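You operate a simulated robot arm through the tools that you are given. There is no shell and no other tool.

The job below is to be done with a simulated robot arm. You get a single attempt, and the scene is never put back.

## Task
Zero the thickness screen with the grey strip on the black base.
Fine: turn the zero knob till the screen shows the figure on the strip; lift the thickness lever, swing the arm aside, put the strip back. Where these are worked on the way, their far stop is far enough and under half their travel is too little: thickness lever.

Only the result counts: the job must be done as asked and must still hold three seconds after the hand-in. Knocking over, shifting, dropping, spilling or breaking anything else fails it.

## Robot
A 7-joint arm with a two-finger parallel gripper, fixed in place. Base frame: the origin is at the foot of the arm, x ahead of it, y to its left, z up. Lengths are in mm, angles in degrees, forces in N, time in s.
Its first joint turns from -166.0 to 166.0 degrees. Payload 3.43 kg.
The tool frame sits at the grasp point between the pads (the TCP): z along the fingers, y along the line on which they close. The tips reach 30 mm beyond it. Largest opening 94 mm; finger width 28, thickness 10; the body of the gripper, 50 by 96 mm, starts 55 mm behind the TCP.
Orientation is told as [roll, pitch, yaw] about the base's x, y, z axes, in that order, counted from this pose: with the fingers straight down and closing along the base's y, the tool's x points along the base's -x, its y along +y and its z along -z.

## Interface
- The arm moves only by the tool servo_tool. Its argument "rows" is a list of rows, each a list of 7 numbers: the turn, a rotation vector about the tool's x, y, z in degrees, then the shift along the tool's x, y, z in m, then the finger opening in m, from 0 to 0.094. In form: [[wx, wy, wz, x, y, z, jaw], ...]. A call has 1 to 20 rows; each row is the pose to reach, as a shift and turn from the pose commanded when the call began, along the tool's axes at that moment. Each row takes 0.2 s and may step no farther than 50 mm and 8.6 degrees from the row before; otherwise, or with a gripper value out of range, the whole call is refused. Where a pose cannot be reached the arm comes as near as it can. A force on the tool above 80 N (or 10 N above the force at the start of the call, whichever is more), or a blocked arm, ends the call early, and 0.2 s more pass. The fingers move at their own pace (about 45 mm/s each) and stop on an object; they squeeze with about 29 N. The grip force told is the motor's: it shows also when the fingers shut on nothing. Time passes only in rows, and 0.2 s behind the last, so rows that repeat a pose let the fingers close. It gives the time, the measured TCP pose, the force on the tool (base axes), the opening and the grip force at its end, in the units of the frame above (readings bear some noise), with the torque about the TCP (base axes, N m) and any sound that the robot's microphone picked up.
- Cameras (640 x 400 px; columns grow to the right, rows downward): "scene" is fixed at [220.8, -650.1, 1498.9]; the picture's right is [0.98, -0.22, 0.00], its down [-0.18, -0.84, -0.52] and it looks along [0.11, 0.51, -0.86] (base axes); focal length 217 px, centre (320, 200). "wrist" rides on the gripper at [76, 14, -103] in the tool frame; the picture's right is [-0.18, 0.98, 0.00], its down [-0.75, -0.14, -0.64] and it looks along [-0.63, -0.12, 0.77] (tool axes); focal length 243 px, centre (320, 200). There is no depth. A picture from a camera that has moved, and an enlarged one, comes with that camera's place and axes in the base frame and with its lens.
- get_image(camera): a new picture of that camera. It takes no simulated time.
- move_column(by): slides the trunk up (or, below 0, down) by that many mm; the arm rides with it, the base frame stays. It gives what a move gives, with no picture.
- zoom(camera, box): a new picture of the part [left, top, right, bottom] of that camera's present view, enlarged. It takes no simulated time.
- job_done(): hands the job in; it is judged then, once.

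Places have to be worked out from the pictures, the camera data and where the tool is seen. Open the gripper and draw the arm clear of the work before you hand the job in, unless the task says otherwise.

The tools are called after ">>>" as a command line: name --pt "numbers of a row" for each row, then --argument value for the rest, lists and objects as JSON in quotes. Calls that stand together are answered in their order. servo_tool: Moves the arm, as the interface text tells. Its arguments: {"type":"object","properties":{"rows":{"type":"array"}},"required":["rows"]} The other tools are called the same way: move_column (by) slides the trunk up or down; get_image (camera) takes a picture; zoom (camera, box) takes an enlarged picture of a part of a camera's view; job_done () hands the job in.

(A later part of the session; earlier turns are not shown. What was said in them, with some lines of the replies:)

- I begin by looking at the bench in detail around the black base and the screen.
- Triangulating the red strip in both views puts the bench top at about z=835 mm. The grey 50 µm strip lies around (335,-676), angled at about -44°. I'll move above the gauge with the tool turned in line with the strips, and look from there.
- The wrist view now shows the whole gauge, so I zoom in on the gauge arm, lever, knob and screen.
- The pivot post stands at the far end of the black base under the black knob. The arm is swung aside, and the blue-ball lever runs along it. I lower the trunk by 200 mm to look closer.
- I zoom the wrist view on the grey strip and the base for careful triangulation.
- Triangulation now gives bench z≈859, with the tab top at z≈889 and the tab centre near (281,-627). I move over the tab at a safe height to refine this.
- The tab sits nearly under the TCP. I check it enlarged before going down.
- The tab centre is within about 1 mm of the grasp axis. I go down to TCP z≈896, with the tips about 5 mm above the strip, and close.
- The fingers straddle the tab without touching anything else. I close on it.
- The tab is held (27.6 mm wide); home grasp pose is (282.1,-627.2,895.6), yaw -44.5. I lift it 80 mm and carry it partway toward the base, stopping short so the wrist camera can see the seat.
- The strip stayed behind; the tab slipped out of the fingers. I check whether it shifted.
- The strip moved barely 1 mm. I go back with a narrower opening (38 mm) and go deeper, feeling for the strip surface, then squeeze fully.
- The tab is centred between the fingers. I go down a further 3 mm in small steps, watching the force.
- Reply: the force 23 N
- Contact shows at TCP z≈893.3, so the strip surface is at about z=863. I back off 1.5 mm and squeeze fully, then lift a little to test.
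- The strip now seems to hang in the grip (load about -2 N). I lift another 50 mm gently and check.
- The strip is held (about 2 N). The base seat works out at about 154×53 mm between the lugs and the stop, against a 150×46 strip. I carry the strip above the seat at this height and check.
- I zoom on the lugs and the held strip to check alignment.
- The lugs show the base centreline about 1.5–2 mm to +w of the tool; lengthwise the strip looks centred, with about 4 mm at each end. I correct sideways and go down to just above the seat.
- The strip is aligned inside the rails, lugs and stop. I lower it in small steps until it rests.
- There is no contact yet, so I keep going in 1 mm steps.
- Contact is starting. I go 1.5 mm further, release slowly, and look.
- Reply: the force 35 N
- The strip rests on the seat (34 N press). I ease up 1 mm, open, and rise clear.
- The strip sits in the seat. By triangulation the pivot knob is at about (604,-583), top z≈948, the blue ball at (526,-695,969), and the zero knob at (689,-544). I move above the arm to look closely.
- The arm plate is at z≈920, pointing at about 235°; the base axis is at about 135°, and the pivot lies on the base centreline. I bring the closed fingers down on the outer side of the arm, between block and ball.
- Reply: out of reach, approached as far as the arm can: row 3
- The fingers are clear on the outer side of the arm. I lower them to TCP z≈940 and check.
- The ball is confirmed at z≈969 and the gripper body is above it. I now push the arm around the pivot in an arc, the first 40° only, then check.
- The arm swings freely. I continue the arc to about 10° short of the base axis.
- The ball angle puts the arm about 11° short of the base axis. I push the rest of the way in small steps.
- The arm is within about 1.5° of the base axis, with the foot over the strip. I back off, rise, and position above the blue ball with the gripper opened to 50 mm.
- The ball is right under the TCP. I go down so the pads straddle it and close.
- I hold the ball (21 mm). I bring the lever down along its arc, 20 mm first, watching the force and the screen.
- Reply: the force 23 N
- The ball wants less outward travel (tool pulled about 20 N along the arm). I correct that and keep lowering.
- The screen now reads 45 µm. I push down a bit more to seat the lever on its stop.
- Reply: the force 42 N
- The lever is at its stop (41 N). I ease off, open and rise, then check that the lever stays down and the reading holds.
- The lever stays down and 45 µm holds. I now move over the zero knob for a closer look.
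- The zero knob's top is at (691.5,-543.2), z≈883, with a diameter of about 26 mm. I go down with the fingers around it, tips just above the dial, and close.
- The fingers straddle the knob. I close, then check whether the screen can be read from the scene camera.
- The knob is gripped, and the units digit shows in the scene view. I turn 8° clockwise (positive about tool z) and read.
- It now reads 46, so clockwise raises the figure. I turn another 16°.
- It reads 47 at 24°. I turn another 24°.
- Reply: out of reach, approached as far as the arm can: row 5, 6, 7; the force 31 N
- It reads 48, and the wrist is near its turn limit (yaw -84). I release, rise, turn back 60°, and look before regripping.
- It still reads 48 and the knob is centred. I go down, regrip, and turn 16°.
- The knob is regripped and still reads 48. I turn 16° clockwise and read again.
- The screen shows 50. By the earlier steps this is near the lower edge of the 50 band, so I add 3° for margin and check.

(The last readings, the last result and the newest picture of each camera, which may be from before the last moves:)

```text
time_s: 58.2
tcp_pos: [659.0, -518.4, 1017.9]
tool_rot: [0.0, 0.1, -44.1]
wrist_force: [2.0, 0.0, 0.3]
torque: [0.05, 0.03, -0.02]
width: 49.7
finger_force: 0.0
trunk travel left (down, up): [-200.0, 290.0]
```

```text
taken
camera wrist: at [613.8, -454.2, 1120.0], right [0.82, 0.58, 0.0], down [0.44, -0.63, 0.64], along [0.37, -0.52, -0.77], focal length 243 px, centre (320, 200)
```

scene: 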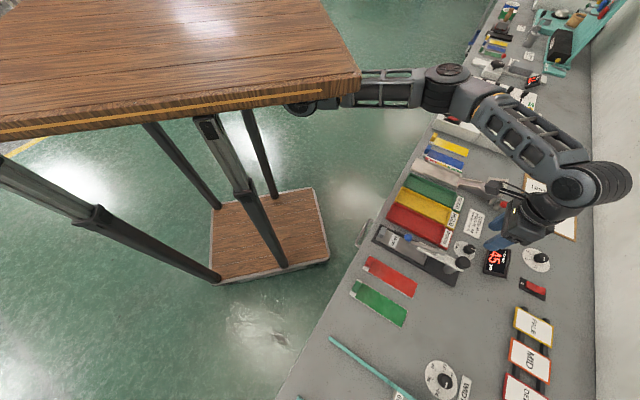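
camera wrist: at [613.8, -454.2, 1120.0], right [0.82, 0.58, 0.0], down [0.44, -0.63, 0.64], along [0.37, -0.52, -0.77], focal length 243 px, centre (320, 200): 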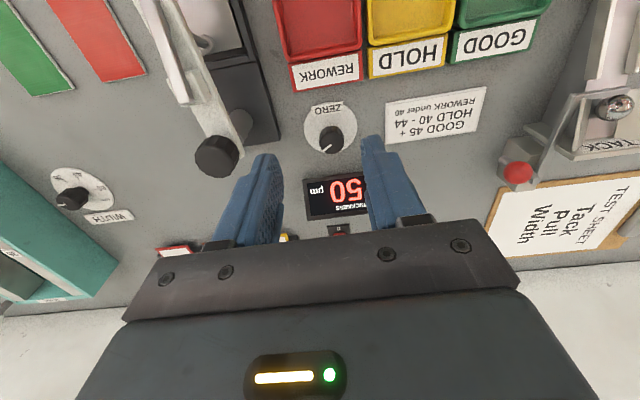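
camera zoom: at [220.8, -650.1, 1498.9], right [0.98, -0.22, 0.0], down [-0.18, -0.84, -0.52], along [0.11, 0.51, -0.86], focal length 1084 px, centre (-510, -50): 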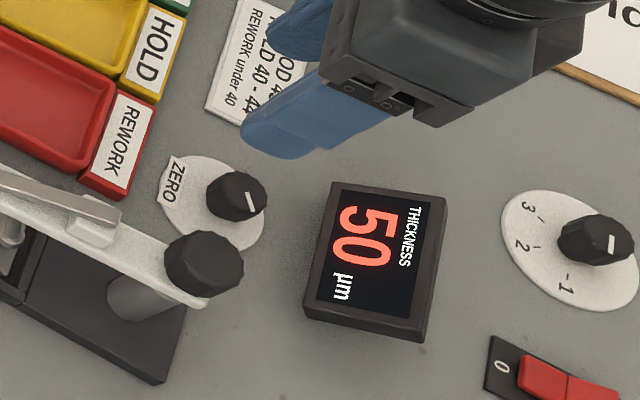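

It reads a clean 50 µm. I go back over the lever ball.

>>> servo_tool --pt "0 0 0 0.03 -0.02 -0.01 0.05" --pt "0 0 0 0.06 -0.04 -0.02 0.05" --pt "0 0 0 0.09 -0.06 -0.02 0.05" --pt "0 0 0 0.115 -0.08 -0.02 0.05" --pt "0 0 0.4 0.1332 -0.089 -0.02 0.05" --pt "0 0 0.4 0.1332 -0.089 -0.02 0.05"

>>> get_image --camera "wrist"

```text
time_s: 59.6
tcp_pos: [501.9, -488.2, 1038.6]
tool_rot: [-0.1, 0.0, -44.4]
wrist_force: [-0.8, 0.5, 0.0]
torque: [0.01, 0.01, 0.0]
width: 49.8
finger_force: 0.0
trunk travel left (down, up): [-200.0, 290.0]
```

```text
taken
camera wrist: at [456.7, -423.9, 1141.4], right [0.82, 0.57, 0.0], down [0.44, -0.63, 0.64], along [0.37, -0.53, -0.77], focal length 243 px, centre (320, 200)
```

wrist: 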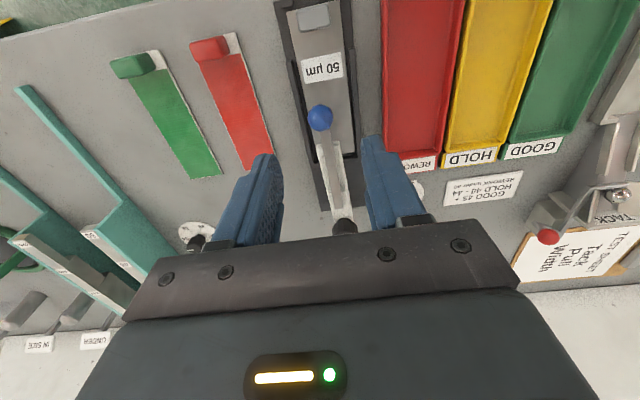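

The ball is between the fingers at z≈942. I go down, grip it and lift the lever along its arc.

>>> servo_tool --pt "0 0 0 0 0 0.04 0.05" --pt "0 0 0 0 0 0.08 0.05" --pt "0 0 0 0 0 0.099 0.05" --pt "0 0 0 0 0 0.099 0.03" --pt "0 0 0 0 0 0.099 0.015" --pt "0 0 0 0 0 0.099 0.0" --pt "0 0 0 0 0 0.099 0.0"

>>> get_image --camera "wrist"

```text
time_s: 61.2
tcp_pos: [500.2, -489.2, 938.7]
tool_rot: [-0.1, 0.0, -44.4]
wrist_force: [1.5, 0.1, -3.1]
torque: [0.39, -0.07, 0.19]
width: 20.9
finger_force: 45.0
trunk travel left (down, up): [-200.0, 290.0]
```

```text
taken
camera wrist: at [455.5, -423.8, 1041.3], right [0.82, 0.57, 0.0], down [0.44, -0.63, 0.64], along [0.37, -0.53, -0.77], focal length 243 px, centre (320, 200)
```

wrist: 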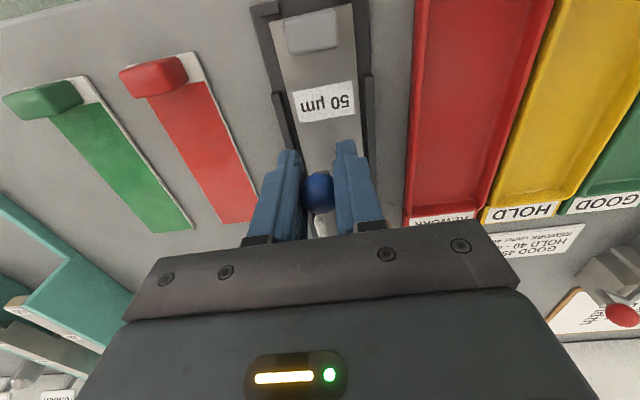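

I hold the ball (20.9 mm) and now lift it in small steps.

>>> servo_tool --pt "0 0 0 0.0 0 -0.004 0.0" --pt "0 0 0 0.0 0 -0.008 0.0" --pt "0 0 0 0.0 0 -0.012 0.0" --pt "0 0 0 -0.0005 0 -0.016 0.0" --pt "0 0 0 -0.001 0 -0.02 0.0" --pt "0 0 0 -0.0015 0 -0.024 0.0" --pt "0 0 0 -0.002 0 -0.028 0.0" --pt "0 0 0 -0.003 0 -0.032 0.0"

>>> zoom --camera "scene" --box '[400, 210, 528, 290]'

```text
time_s: 63.0
tcp_pos: [504.9, -490.7, 970.5]
tool_rot: [0.1, -0.1, -44.4]
wrist_force: [-3.2, 2.5, -13.1]
torque: [1.06, 0.67, 0.05]
width: 21.0
finger_force: 44.6
trunk travel left (down, up): [-200.0, 290.0]
```

```text
5.00 times, centred on (464, 250) of scene
camera zoom: at [220.8, -650.1, 1498.9], right [0.98, -0.22, 0.0], down [-0.18, -0.84, -0.52], along [0.11, 0.51, -0.86], focal length 1084 px, centre (-400, -50)
```

zoom: 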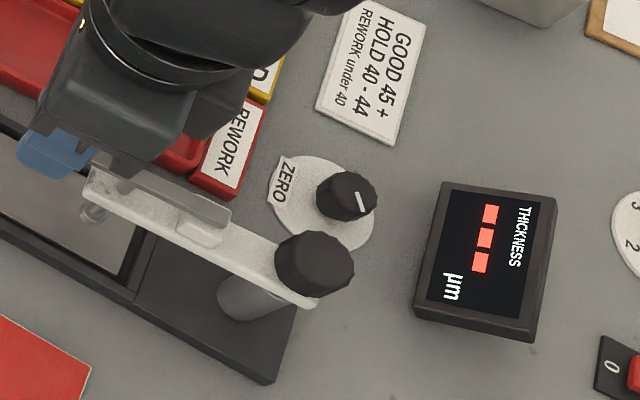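

The lever is nearly up and the screen is back to dashes. I raise it further to its upper stop.

>>> servo_tool --pt "0 0 0 -0.001 0 -0.003 0.0" --pt "0 0 0 -0.002 0 -0.006 0.0" --pt "0 0 0 -0.003 0 -0.009 0.0"

```text
time_s: 63.8
tcp_pos: [507.1, -491.5, 978.6]
tool_rot: [0.0, 0.1, -44.4]
wrist_force: [-9.2, 7.4, -35.0]
torque: [-0.18, 0.16, 0.01]
width: 21.4
finger_force: 45.0
trunk travel left (down, up): [-200.0, 290.0]
```

The lever is at its upper stop (35 N). I ease off, release the ball, rise, and go to the far side (+w) of the arm with the fingers closed, to push it aside.

>>> servo_tool --pt "0 0 0 0 0 0.003 0.0" --pt "0 0 0 0 0 0.003 0.02" --pt "0 0 0 0 0 0.003 0.04" --pt "0 0 0 0 0 0.003 0.05" --pt "0 0 0 0 0 0.003 0.05" --pt "0 0 0 0 0 -0.03 0.05" --pt "0 0 0 0 0 -0.07 0.05" --pt "0 0 0 -0.02 0.02 -0.07 0.03" --pt "0 0 0 -0.0528 0.0477 -0.07 0.0" --pt "0 0 0 -0.0528 0.0477 -0.07 0.0"

>>> get_image --camera "wrist"

>>> zoom --camera "scene" --box '[360, 210, 520, 310]'

```text
time_s: 66.0
tcp_pos: [579.0, -495.3, 1049.5]
tool_rot: [0.0, 0.0, -44.5]
wrist_force: [-0.5, 0.1, -0.5]
torque: [-0.02, -0.01, -0.01]
width: 0.0
finger_force: 16.3
trunk travel left (down, up): [-200.0, 290.0]
```

```text
taken
camera wrist: at [533.3, -430.3, 1152.5], right [0.82, 0.57, 0.0], down [0.44, -0.63, 0.64], along [0.37, -0.53, -0.77], focal length 243 px, centre (320, 200)
```

wrist: 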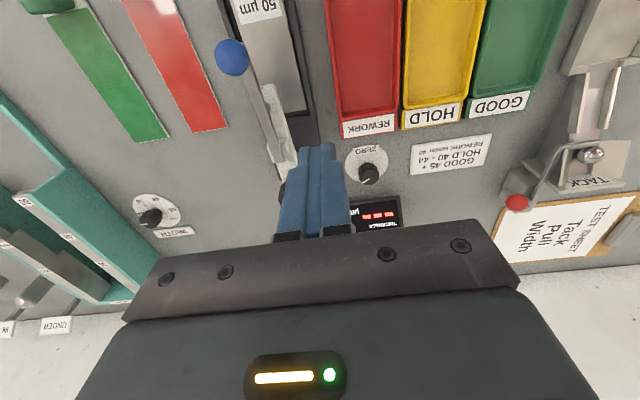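

```text
4.00 times, centred on (440, 260) of scene
camera zoom: at [220.8, -650.1, 1498.9], right [0.98, -0.22, 0.0], down [-0.18, -0.84, -0.52], along [0.11, 0.51, -0.86], focal length 868 px, centre (-160, -40)
```

zoom: 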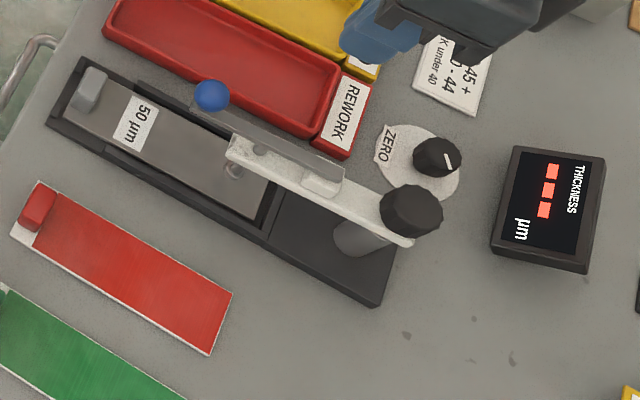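

The arm is over the base with the lever up. I lower the closed fingers beside the arm to TCP z≈941, tips well above the tray rim.

>>> servo_tool --pt "0 0 0 0 0 0.04 0.0" --pt "0 0 0 0 0 0.08 0.0" --pt "0 0 0 0 0 0.1 0.0" --pt "0 0 0 0 0 0.108 0.0" --pt "0 0 0 0 0 0.108 0.0"

>>> get_image --camera "wrist"

>>> zoom --camera "scene" --box '[360, 210, 520, 310]'

```text
time_s: 67.2
tcp_pos: [577.7, -496.0, 941.3]
tool_rot: [0.0, 0.0, -44.4]
wrist_force: [-0.3, 0.2, -0.9]
torque: [-0.02, 0.01, -0.01]
width: 0.2
finger_force: 28.9
trunk travel left (down, up): [-200.0, 290.0]
```

```text
taken
camera wrist: at [533.1, -431.3, 1044.6], right [0.82, 0.57, 0.0], down [0.44, -0.63, 0.64], along [0.37, -0.53, -0.77], focal length 243 px, centre (320, 200)
```

wrist: 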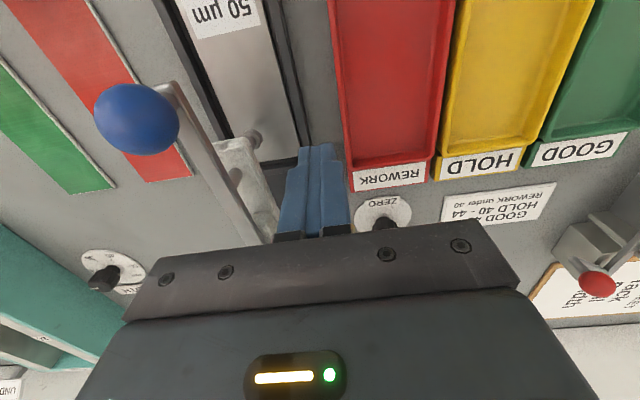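

```text
4.00 times, centred on (440, 260) of scene
camera zoom: at [220.8, -650.1, 1498.9], right [0.98, -0.22, 0.0], down [-0.18, -0.84, -0.52], along [0.11, 0.51, -0.86], focal length 868 px, centre (-160, -40)
```

zoom: 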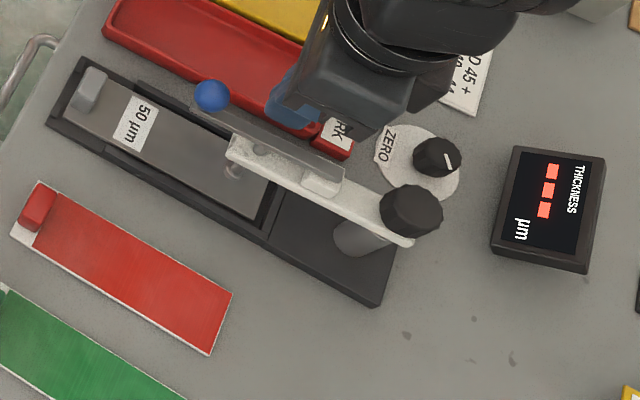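

I push the arm back along the arc (first 50°).

>>> servo_tool --pt "0 0 0 0 -0.01 0 0.0" --pt "0 0 0 0.0007 -0.0196 0 0.0" --pt "0 0 0 0.0026 -0.0267 0 0.0" --pt "0 0 0 0.0037 -0.0339 0 0.0" --pt "0 0 0 0.0042 -0.0412 0 0.0" --pt "0 0 0 0.0041 -0.0484 0 0.0" --pt "0 0 0 0.0033 -0.0556 0 0.0" --pt "0 0 0 0.002 -0.0628 0 0.0" --pt "0 0 0 0 -0.0698 0 0.0" --pt "0 0 0 -0.0026 -0.0766 0 0.0" --pt "0 0 0 -0.006 -0.0832 0 0.0" --pt "0 0 0 -0.0095 -0.0895 0 0.0"

>>> zoom --camera "scene" --box '[360, 210, 520, 310]'

>>> get_image --camera "wrist"

```text
time_s: 69.8
tcp_pos: [521.9, -566.4, 942.5]
tool_rot: [0.0, 0.0, -44.4]
wrist_force: [0.8, -0.7, 1.1]
torque: [0.01, 0.0, 0.02]
width: 0.0
finger_force: 29.1
trunk travel left (down, up): [-200.0, 290.0]
```

```text
4.00 times, centred on (440, 260) of scene
camera zoom: at [220.8, -650.1, 1498.9], right [0.98, -0.22, 0.0], down [-0.18, -0.84, -0.52], along [0.11, 0.51, -0.86], focal length 868 px, centre (-160, -40)
```

zoom: 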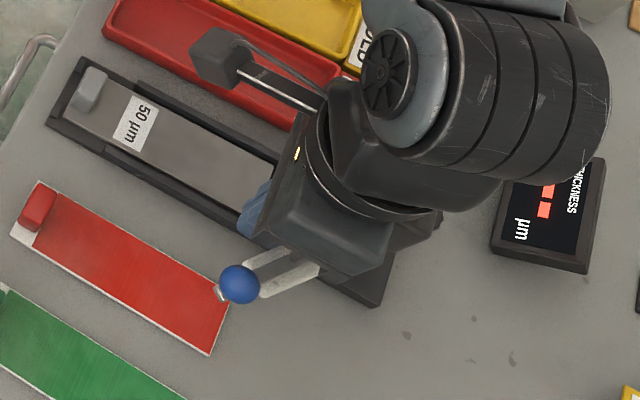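

```text
taken
camera wrist: at [477.3, -502.1, 1045.5], right [0.82, 0.57, 0.0], down [0.44, -0.63, 0.64], along [0.37, -0.53, -0.77], focal length 243 px, centre (320, 200)
```

wrist: 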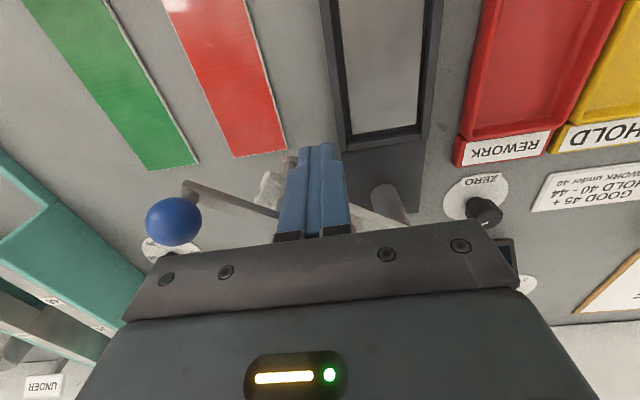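

The arm follows. I push the rest of the way to about its starting angle.

>>> servo_tool --pt "0 0 0 -0.0043 -0.0059 0 0.0" --pt "0 0 0 -0.009 -0.0114 0 0.0" --pt "0 0 0 -0.0142 -0.0165 0 0.0" --pt "0 0 0 -0.0198 -0.0211 0 0.0" --pt "0 0 0 -0.0259 -0.0252 0 0.0" --pt "0 0 0 -0.0323 -0.0287 0 0.0" --pt "0 0 0 -0.0389 -0.0317 0 0.0" --pt "0 0 0 -0.0458 -0.0341 0 0.0" --pt "0 0 0 -0.0529 -0.0359 0 0.0" --pt "0 0 0 -0.0557 -0.0364 0 0.0"

>>> zoom --camera "scene" --box '[400, 230, 528, 330]'

>>> get_image --camera "wrist"

```text
time_s: 72.0
tcp_pos: [535.2, -629.4, 941.3]
tool_rot: [0.0, 0.0, -44.5]
wrist_force: [-0.5, 0.0, 0.6]
torque: [-0.03, -0.02, -0.02]
width: 0.1
finger_force: 28.8
trunk travel left (down, up): [-200.0, 290.0]
```

```text
4.00 times, centred on (464, 280) of scene
camera zoom: at [220.8, -650.1, 1498.9], right [0.98, -0.22, 0.0], down [-0.18, -0.84, -0.52], along [0.11, 0.51, -0.86], focal length 868 px, centre (-256, -120)
```

zoom: 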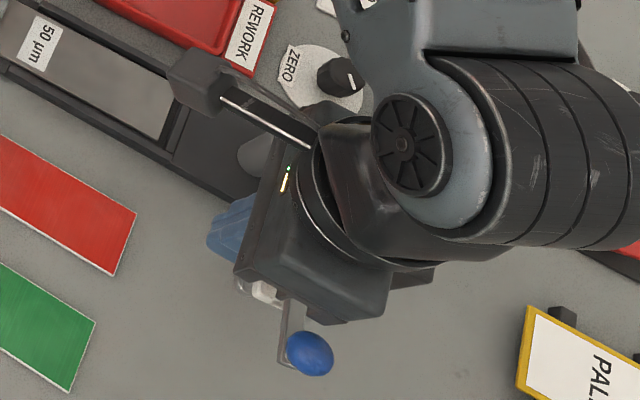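

```text
taken
camera wrist: at [490.9, -565.9, 1044.8], right [0.82, 0.57, 0.0], down [0.44, -0.63, 0.64], along [0.37, -0.53, -0.77], focal length 243 px, centre (320, 200)
```

wrist: 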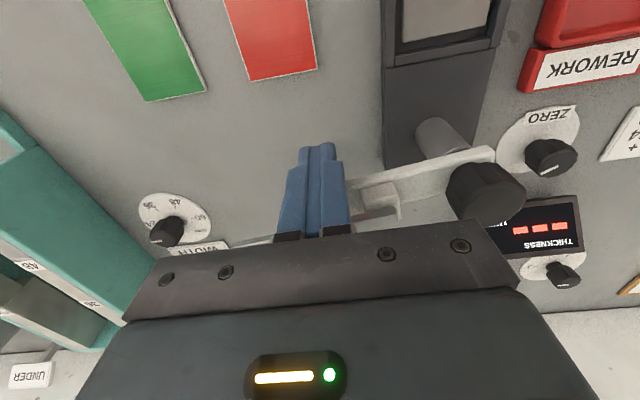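

The arm is within about 2° of where it started. I nudge it 3 mm more, then back away and rise to go and fetch the strip.

>>> servo_tool --pt "0 0 0 -0.0015 0 0 0.0" --pt "0 0 0 -0.003 0 0 0.0" --pt "0 0 0 0.01 0 0 0.0" --pt "0 0 0 0.025 0 -0.02 0.0" --pt "0 0 0 0.04 0 -0.06 0.0" --pt "0 0 0 0.06 0.02 -0.09 0.02" --pt "0 0 0 0.08 0.04 -0.09 0.038"

>>> get_image --camera "wrist"

>>> zoom --camera "scene" --box '[360, 210, 536, 330]'

```text
time_s: 73.6
tcp_pos: [507.6, -546.9, 1031.3]
tool_rot: [0.0, 0.1, -44.5]
wrist_force: [-1.6, -0.4, -0.2]
torque: [0.02, -0.02, 0.02]
width: 38.1
finger_force: 0.0
trunk travel left (down, up): [-200.0, 290.0]
```

```text
taken
camera wrist: at [462.6, -481.3, 1134.5], right [0.82, 0.57, 0.0], down [0.44, -0.63, 0.64], along [0.37, -0.53, -0.77], focal length 243 px, centre (320, 200)
```

wrist: 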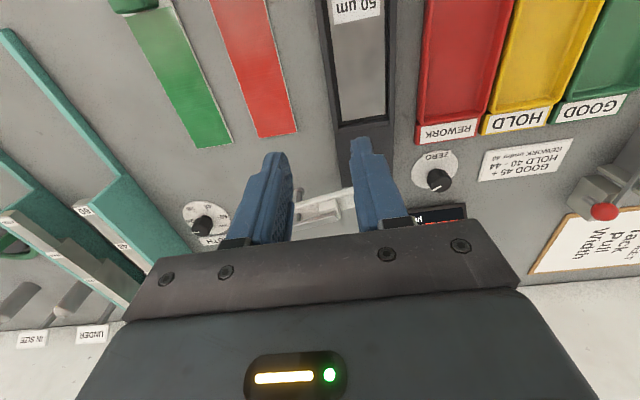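

```text
3.33 times, centred on (448, 270) of scene
camera zoom: at [220.8, -650.1, 1498.9], right [0.98, -0.22, 0.0], down [-0.18, -0.84, -0.52], along [0.11, 0.51, -0.86], focal length 723 px, centre (-107, -33)
```

zoom: 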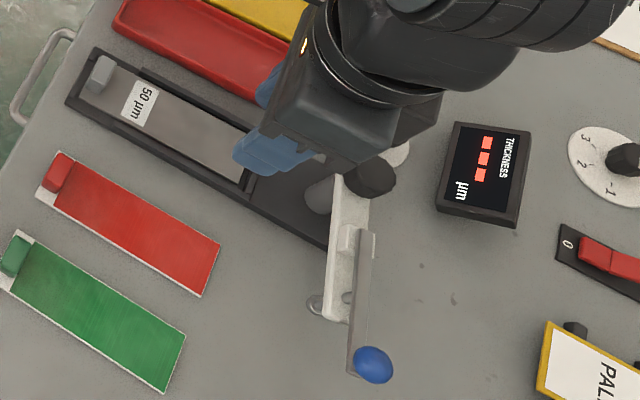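

The arm is aside with the lever up, the zero is set, and the screen shows dashes. I now move above the strip's tab.

>>> servo_tool --pt "0 0 0 0.03 0.012 0 0.038" --pt "0 0 0 0.065 0.025 0 0.038" --pt "0 0 0 0.095 0.036 0.01 0.038" --pt "0 0 0 0.1092 0.0436 0.03 0.038" --pt "0 0 0 0.1092 0.0436 0.05 0.038" --pt "0 0 0 0.1092 0.0436 0.05 0.038"

>>> zoom --camera "wrist" --box '[240, 80, 400, 180]'

```text
time_s: 75.0
tcp_pos: [461.3, -439.8, 982.7]
tool_rot: [0.1, 0.0, -44.4]
wrist_force: [0.2, 0.5, 0.6]
torque: [0.01, 0.02, 0.0]
width: 37.9
finger_force: 0.2
trunk travel left (down, up): [-200.0, 290.0]
```

```text
4.00 times, centred on (320, 130) of wrist
camera zoom: at [415.3, -375.7, 1085.6], right [0.82, 0.57, 0.0], down [0.44, -0.63, 0.64], along [0.37, -0.53, -0.77], focal length 970 px, centre (320, 480)
```

zoom: 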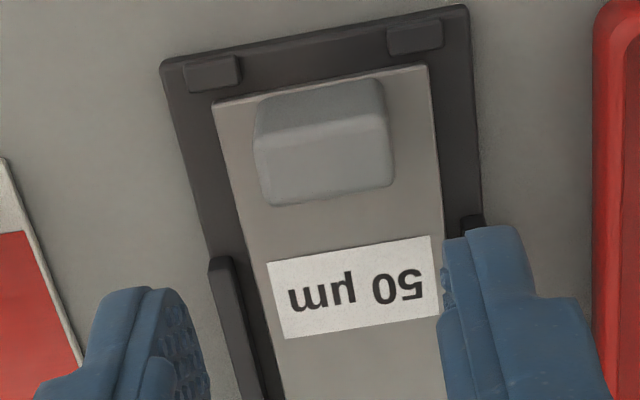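

The tab is about 1 mm to +w and 1.7 mm nearer than the TCP. I correct for that, go down to just above the strip surface, and grip fully.

>>> servo_tool --pt "0 0 0 0.0015 0.001 0.03 0.038" --pt "0 0 0 0.0015 0.001 0.06 0.038" --pt "0 0 0 0.0015 0.001 0.076 0.038" --pt "0 0 0 0.0015 0.001 0.0815 0.038" --pt "0 0 0 0.0015 0.001 0.0815 0.038"

>>> zoom --camera "wrist" --box '[220, 100, 420, 225]'

```text
time_s: 76.2
tcp_pos: [460.6, -439.8, 900.2]
tool_rot: [0.0, 0.0, -44.4]
wrist_force: [0.1, -0.1, 0.8]
torque: [0.01, -0.03, -0.02]
width: 38.2
finger_force: 0.0
trunk travel left (down, up): [-200.0, 290.0]
```

```text
3.20 times, centred on (320, 162) of wrist
camera zoom: at [414.5, -373.2, 1003.3], right [0.82, 0.57, 0.0], down [0.44, -0.63, 0.64], along [0.37, -0.53, -0.77], focal length 776 px, centre (320, 320)
```

zoom: 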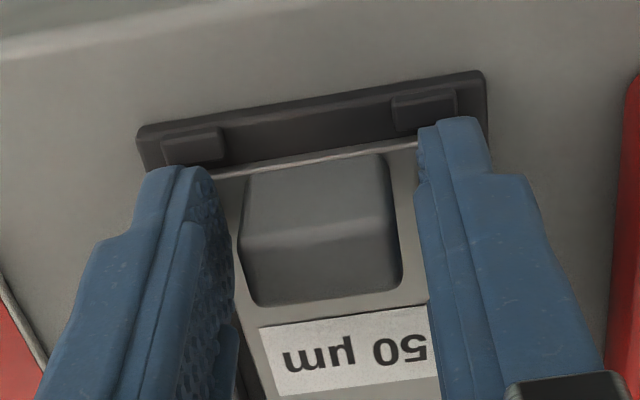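

The tab is centred between the fingers. I grip it fully and lift slowly.

>>> servo_tool --pt "0 0 0 0 0 0 0.02" --pt "0 0 0 0 0 0 0.0" --pt "0 0 0 0 0 0 0.0" --pt "0 0 0 0 0 0 0.0" --pt "0 0 0 0 0 -0.003 0.0" --pt "0 0 0 0 0 -0.008 0.0" --pt "0 0 0 0 0 -0.014 0.0" --pt "0 0 0 0 0 -0.022 0.0" --pt "0 0 0 0 0 -0.03 0.0" --pt "0 0 0 0 0 -0.04 0.0" --pt "0 0 0 0 0 -0.05 0.0" --pt "0 0 0 0 0 -0.058 0.0" --pt "0 0 0 0 0 -0.058 0.0"

>>> get_image --camera "wrist"

>>> zoom --camera "scene" --box '[360, 210, 520, 310]'

```text
time_s: 79.0
tcp_pos: [460.9, -436.9, 960.1]
tool_rot: [0.0, 0.0, -44.3]
wrist_force: [0.4, -0.3, -2.8]
torque: [0.08, 0.08, -0.01]
width: 27.4
finger_force: 29.0
trunk travel left (down, up): [-200.0, 290.0]
```

```text
taken
camera wrist: at [414.9, -372.8, 1062.4], right [0.82, 0.57, 0.0], down [0.44, -0.63, 0.64], along [0.37, -0.53, -0.77], focal length 243 px, centre (320, 200)
```

wrist: 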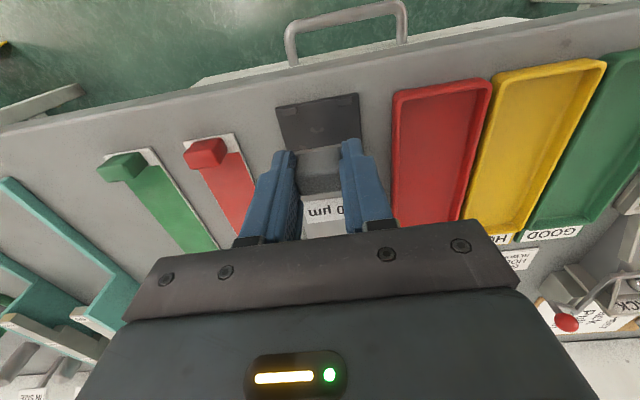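

```text
4.00 times, centred on (440, 260) of scene
camera zoom: at [220.8, -650.1, 1498.9], right [0.98, -0.22, 0.0], down [-0.18, -0.84, -0.52], along [0.11, 0.51, -0.86], focal length 868 px, centre (-160, -40)
```

zoom: 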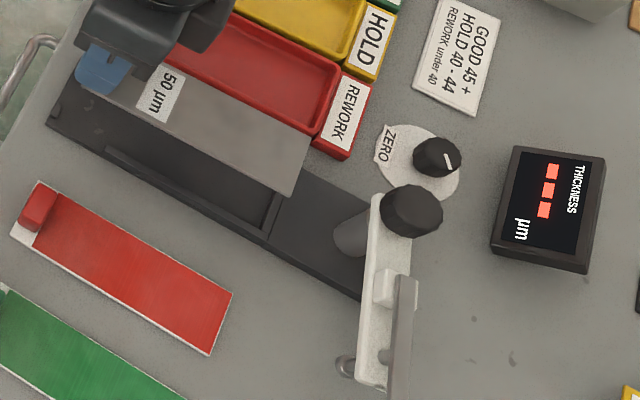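

The strip is held. I carry it back over its home spot.

>>> servo_tool --pt "0 0 0 0 -0.02 0 0.0" --pt "0 0 0 0 -0.05 0 0.0" --pt "0 0 0 0 -0.085 0 0.0" --pt "0 0 0 -0.002 -0.12 0 0.0" --pt "0 0 0 -0.004 -0.155 0 0.0" --pt "0 0 0 -0.0053 -0.19 0 0.0" --pt "0 0 0 -0.0053 -0.22 0 0.0" --pt "0 0 0 -0.0053 -0.245 0 0.0" --pt "0 0 0 -0.0053 -0.26 0 0.0" --pt "0 0 0 -0.0053 -0.26 0 0.0"

>>> servo_tool --pt "0 0 0 0 0 0 0.0"

>>> servo_tool --pt "0 0 0 0 0 0 0.0"

>>> servo_tool --pt "0 0 0 0 0 0 0.0"

>>> get_image --camera "wrist"

```text
time_s: 81.2
tcp_pos: [282.4, -625.9, 959.1]
tool_rot: [0.0, -0.1, -44.3]
wrist_force: [-0.3, 0.7, -2.3]
torque: [0.09, 0.07, 0.04]
width: 27.6
finger_force: 28.9
trunk travel left (down, up): [-200.0, 290.0]
```

```text
time_s: 81.6
tcp_pos: [282.3, -625.1, 958.9]
tool_rot: [0.0, 0.0, -44.3]
wrist_force: [-0.3, 0.1, -1.6]
torque: [0.09, 0.08, 0.0]
width: 27.7
finger_force: 29.1
trunk travel left (down, up): [-200.0, 290.0]
```

```text
time_s: 82.0
tcp_pos: [282.5, -626.4, 958.9]
tool_rot: [0.0, -0.1, -44.4]
wrist_force: [-0.2, 0.1, -2.0]
torque: [0.08, 0.06, 0.01]
width: 27.9
finger_force: 28.8
trunk travel left (down, up): [-200.0, 290.0]
```

```text
time_s: 82.4
tcp_pos: [282.4, -625.4, 959.0]
tool_rot: [-0.1, 0.1, -44.4]
wrist_force: [0.7, -0.1, -2.5]
torque: [0.06, 0.08, -0.01]
width: 27.6
finger_force: 29.7
trunk travel left (down, up): [-200.0, 290.0]
```

```text
taken
camera wrist: at [237.4, -560.9, 1062.6], right [0.82, 0.57, 0.0], down [0.44, -0.63, 0.64], along [0.37, -0.53, -0.77], focal length 243 px, centre (320, 200)
```

wrist: 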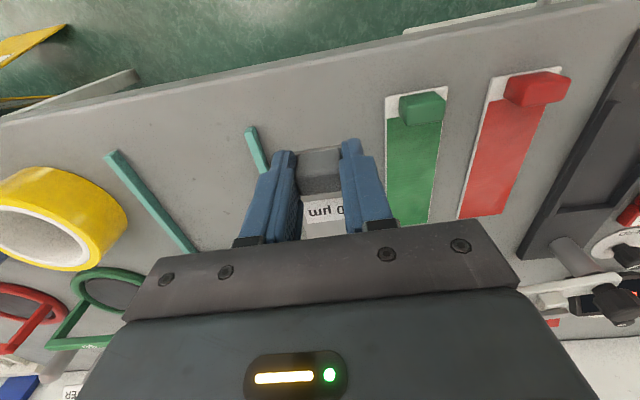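

Averaged readings put the TCP about 2.3 mm off the home target. I correct and descend to just above the bench.

>>> servo_tool --pt "0 0 0.15 -0.0014 -0.0019 0.0 0.0" --pt "0 0 0.15 -0.0014 -0.0019 0.02 0.0" --pt "0 0 0.15 -0.0014 -0.0019 0.04 0.0" --pt "0 0 0.15 -0.0014 -0.0019 0.055 0.0" --pt "0 0 0.15 -0.0014 -0.0019 0.061 0.0" --pt "0 0 0.15 -0.0014 -0.0019 0.063 0.0"

>>> servo_tool --pt "0 0 0 0 0 0.0005 0.0" --pt "0 0 0 0 0 0.001 0.0"

>>> zoom --camera "scene" --box '[326, 295, 406, 345]'

```text
time_s: 83.8
tcp_pos: [279.9, -629.4, 894.5]
tool_rot: [0.0, 0.0, -44.6]
wrist_force: [0.1, 0.4, -2.0]
torque: [0.1, 0.06, 0.04]
width: 27.6
finger_force: 29.2
trunk travel left (down, up): [-200.0, 290.0]
```

```text
time_s: 84.4
tcp_pos: [281.2, -628.3, 894.8]
tool_rot: [-0.1, 0.0, -44.5]
wrist_force: [0.3, 0.1, -1.0]
torque: [-0.02, 0.0, -0.08]
width: 27.5
finger_force: 29.0
trunk travel left (down, up): [-200.0, 290.0]
```

```text
8.00 times, centred on (366, 320) of scene
camera zoom: at [220.8, -650.1, 1498.9], right [0.98, -0.22, 0.0], down [-0.18, -0.84, -0.52], along [0.11, 0.51, -0.86], focal length 1735 px, centre (-48, -760)
```

zoom: 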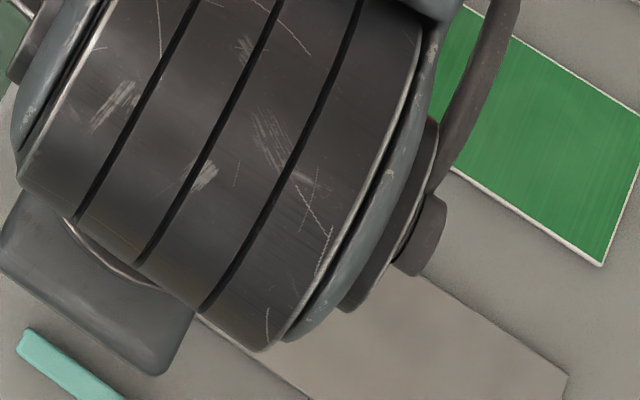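

The far corner shows the strip about 2 mm beyond its original spot. I make a small correction with it slightly raised, then lower it to contact.

>>> servo_tool --pt "0 0 0 0 0 -0.003 0.0" --pt "0 0 0 0.0017 -0.0008 -0.003 0.0" --pt "0 0 0 0.0017 -0.0008 0.0 0.0" --pt "0 0 0 0.0017 -0.0008 0.001 0.0" --pt "0 0 0 0.0017 -0.0008 0.0015 0.0"

>>> zoom --camera "scene" --box '[326, 295, 406, 345]'

```text
time_s: 85.6
tcp_pos: [279.5, -629.5, 893.9]
tool_rot: [-0.1, -0.1, -44.5]
wrist_force: [2.2, 0.8, 10.9]
torque: [-0.03, -0.36, 0.03]
width: 27.7
finger_force: 29.4
trunk travel left (down, up): [-200.0, 290.0]
```

```text
8.00 times, centred on (366, 320) of scene
camera zoom: at [220.8, -650.1, 1498.9], right [0.98, -0.22, 0.0], down [-0.18, -0.84, -0.52], along [0.11, 0.51, -0.86], focal length 1735 px, centre (-48, -760)
```

zoom: 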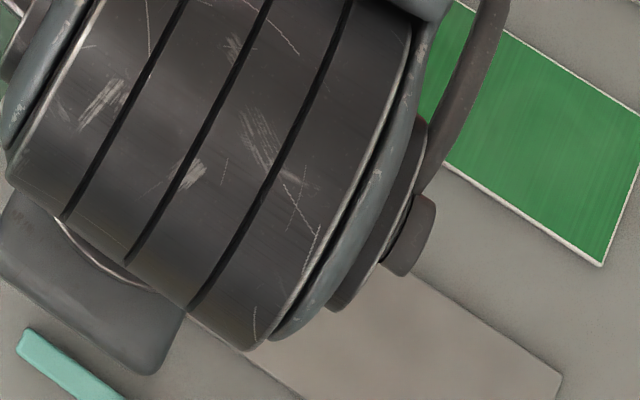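

The corner is back at its original place and the strip touches the bench. I release gently and rise.

>>> servo_tool --pt "0 0 0 0 0 -0.0005 0.0" --pt "0 0 0 0 0 -0.0005 0.02" --pt "0 0 0 0 0 -0.0005 0.032" --pt "0 0 0 0 0 -0.0005 0.038" --pt "0 0 0 0 0 -0.0005 0.038" --pt "0 0 0 0 0 -0.01 0.038" --pt "0 0 0 0 0 -0.03 0.038" --pt "0 0 0 0 0 -0.06 0.038" --pt "0 0 0 0 0 -0.1 0.038" --pt "0 0 0 0.04 0 -0.14 0.05" --pt "0 0 0 0.08 0 -0.18 0.06"

>>> get_image --camera "wrist"

>>> get_image --camera "scene"

>>> zoom --camera "scene" --box '[326, 295, 406, 345]'

```text
refused: row 10 steps farther than a row can; nothing moved
```

```text
taken
camera wrist: at [234.1, -563.6, 997.2], right [0.82, 0.57, 0.0], down [0.44, -0.63, 0.64], along [0.37, -0.53, -0.77], focal length 243 px, centre (320, 200)
```

wrist: 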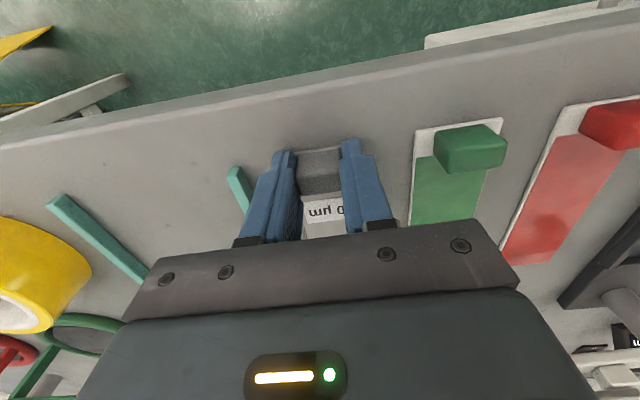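

```text
taken
```

scene: 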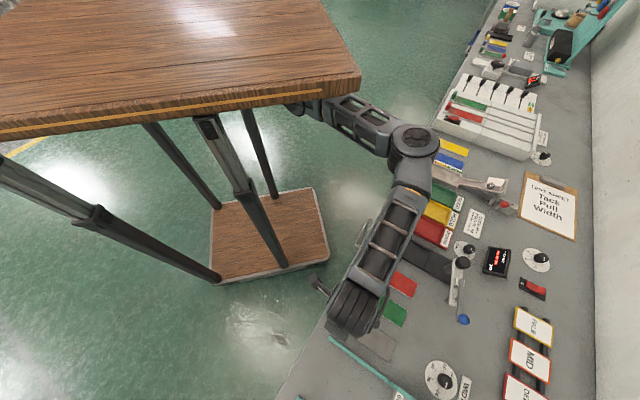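

```text
8.00 times, centred on (366, 320) of scene
camera zoom: at [220.8, -650.1, 1498.9], right [0.98, -0.22, 0.0], down [-0.18, -0.84, -0.52], along [0.11, 0.51, -0.86], focal length 1735 px, centre (-48, -760)
```

zoom: 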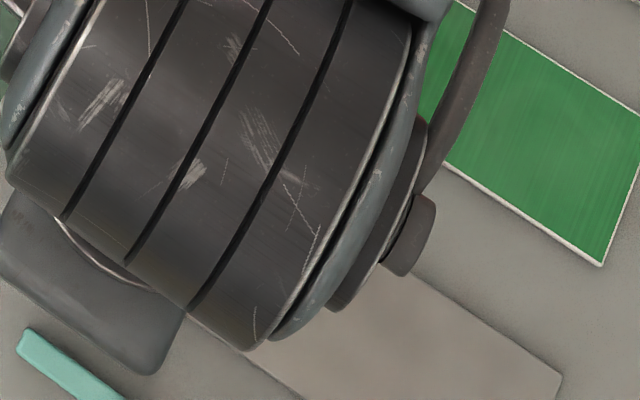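

That call was refused because a step was too long. I send it again with shorter steps.

>>> servo_tool --pt "0 0 0 0 0 -0.0005 0.0" --pt "0 0 0 0 0 -0.0005 0.02" --pt "0 0 0 0 0 -0.0005 0.032" --pt "0 0 0 0 0 -0.0005 0.038" --pt "0 0 0 0 0 -0.0005 0.038" --pt "0 0 0 0 0 -0.01 0.038" --pt "0 0 0 0 0 -0.03 0.038" --pt "0 0 0 0 0 -0.06 0.038" --pt "0 0 0 0 0 -0.1 0.038" --pt "0 0 0 0.03 0 -0.13 0.05" --pt "0 0 0 0.06 0 -0.16 0.06"

>>> get_image --camera "wrist"

>>> zoom --camera "scene" --box '[326, 295, 406, 345]'

>>> zoom --camera "scene" --box '[400, 220, 560, 330]'

```text
time_s: 88.0
tcp_pos: [236.5, -588.0, 1052.7]
tool_rot: [0.1, 0.0, -44.6]
wrist_force: [0.0, -0.1, 0.2]
torque: [0.0, 0.02, 0.01]
width: 59.8
finger_force: 0.1
trunk travel left (down, up): [-200.0, 290.0]
```

```text
taken
camera wrist: at [191.7, -523.7, 1154.4], right [0.82, 0.57, 0.0], down [0.44, -0.63, 0.64], along [0.37, -0.53, -0.77], focal length 243 px, centre (320, 200)
```

wrist: 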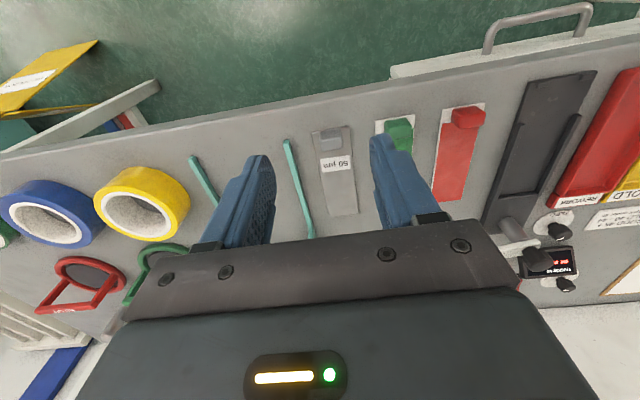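

```text
8.00 times, centred on (366, 320) of scene
camera zoom: at [220.8, -650.1, 1498.9], right [0.98, -0.22, 0.0], down [-0.18, -0.84, -0.52], along [0.11, 0.51, -0.86], focal length 1735 px, centre (-48, -760)
```

zoom: 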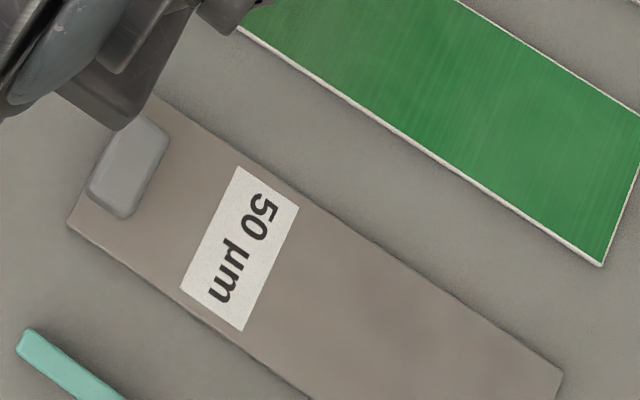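

```text
3.64 times, centred on (480, 275) of scene
camera zoom: at [220.8, -650.1, 1498.9], right [0.98, -0.22, 0.0], down [-0.18, -0.84, -0.52], along [0.11, 0.51, -0.86], focal length 789 px, centre (-262, -73)
```

zoom: 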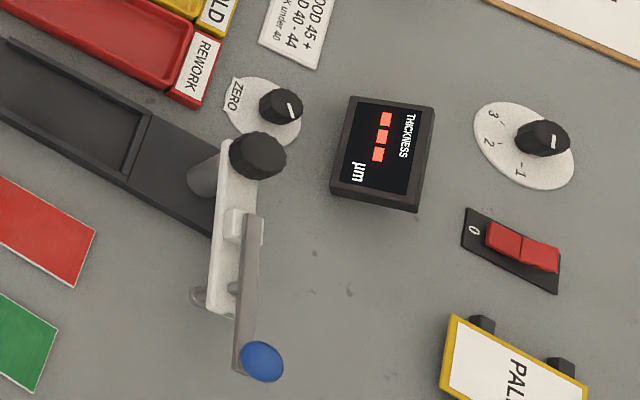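

The strip is back within about 1 mm of its original place. The arm is aside with the lever up, the zero is set at 50, and the gripper is open and clear, so I hand the job in.

>>> job_done

```text
The job is handed in.
```

I zeroed the thickness screen on the grey strip and handed the job in. The screen read 50 µm, matching the figure on the strip, when I let go of the zero knob.

- **Lever:** I raised it to its upper stop, and the screen went back to dashes.
- **Arm:** I swung it aside to about where it started.
- **Strip:** It is back on the bench, about 1 mm from where it lay at the start.
- **Robot:** The gripper is open and well above the bench.

On my first try at picking up the strip, its tab slipped out of the fingers. That moved the strip about 1 mm; I corrected for it when putting it back. I saw nothing else knocked or moved.
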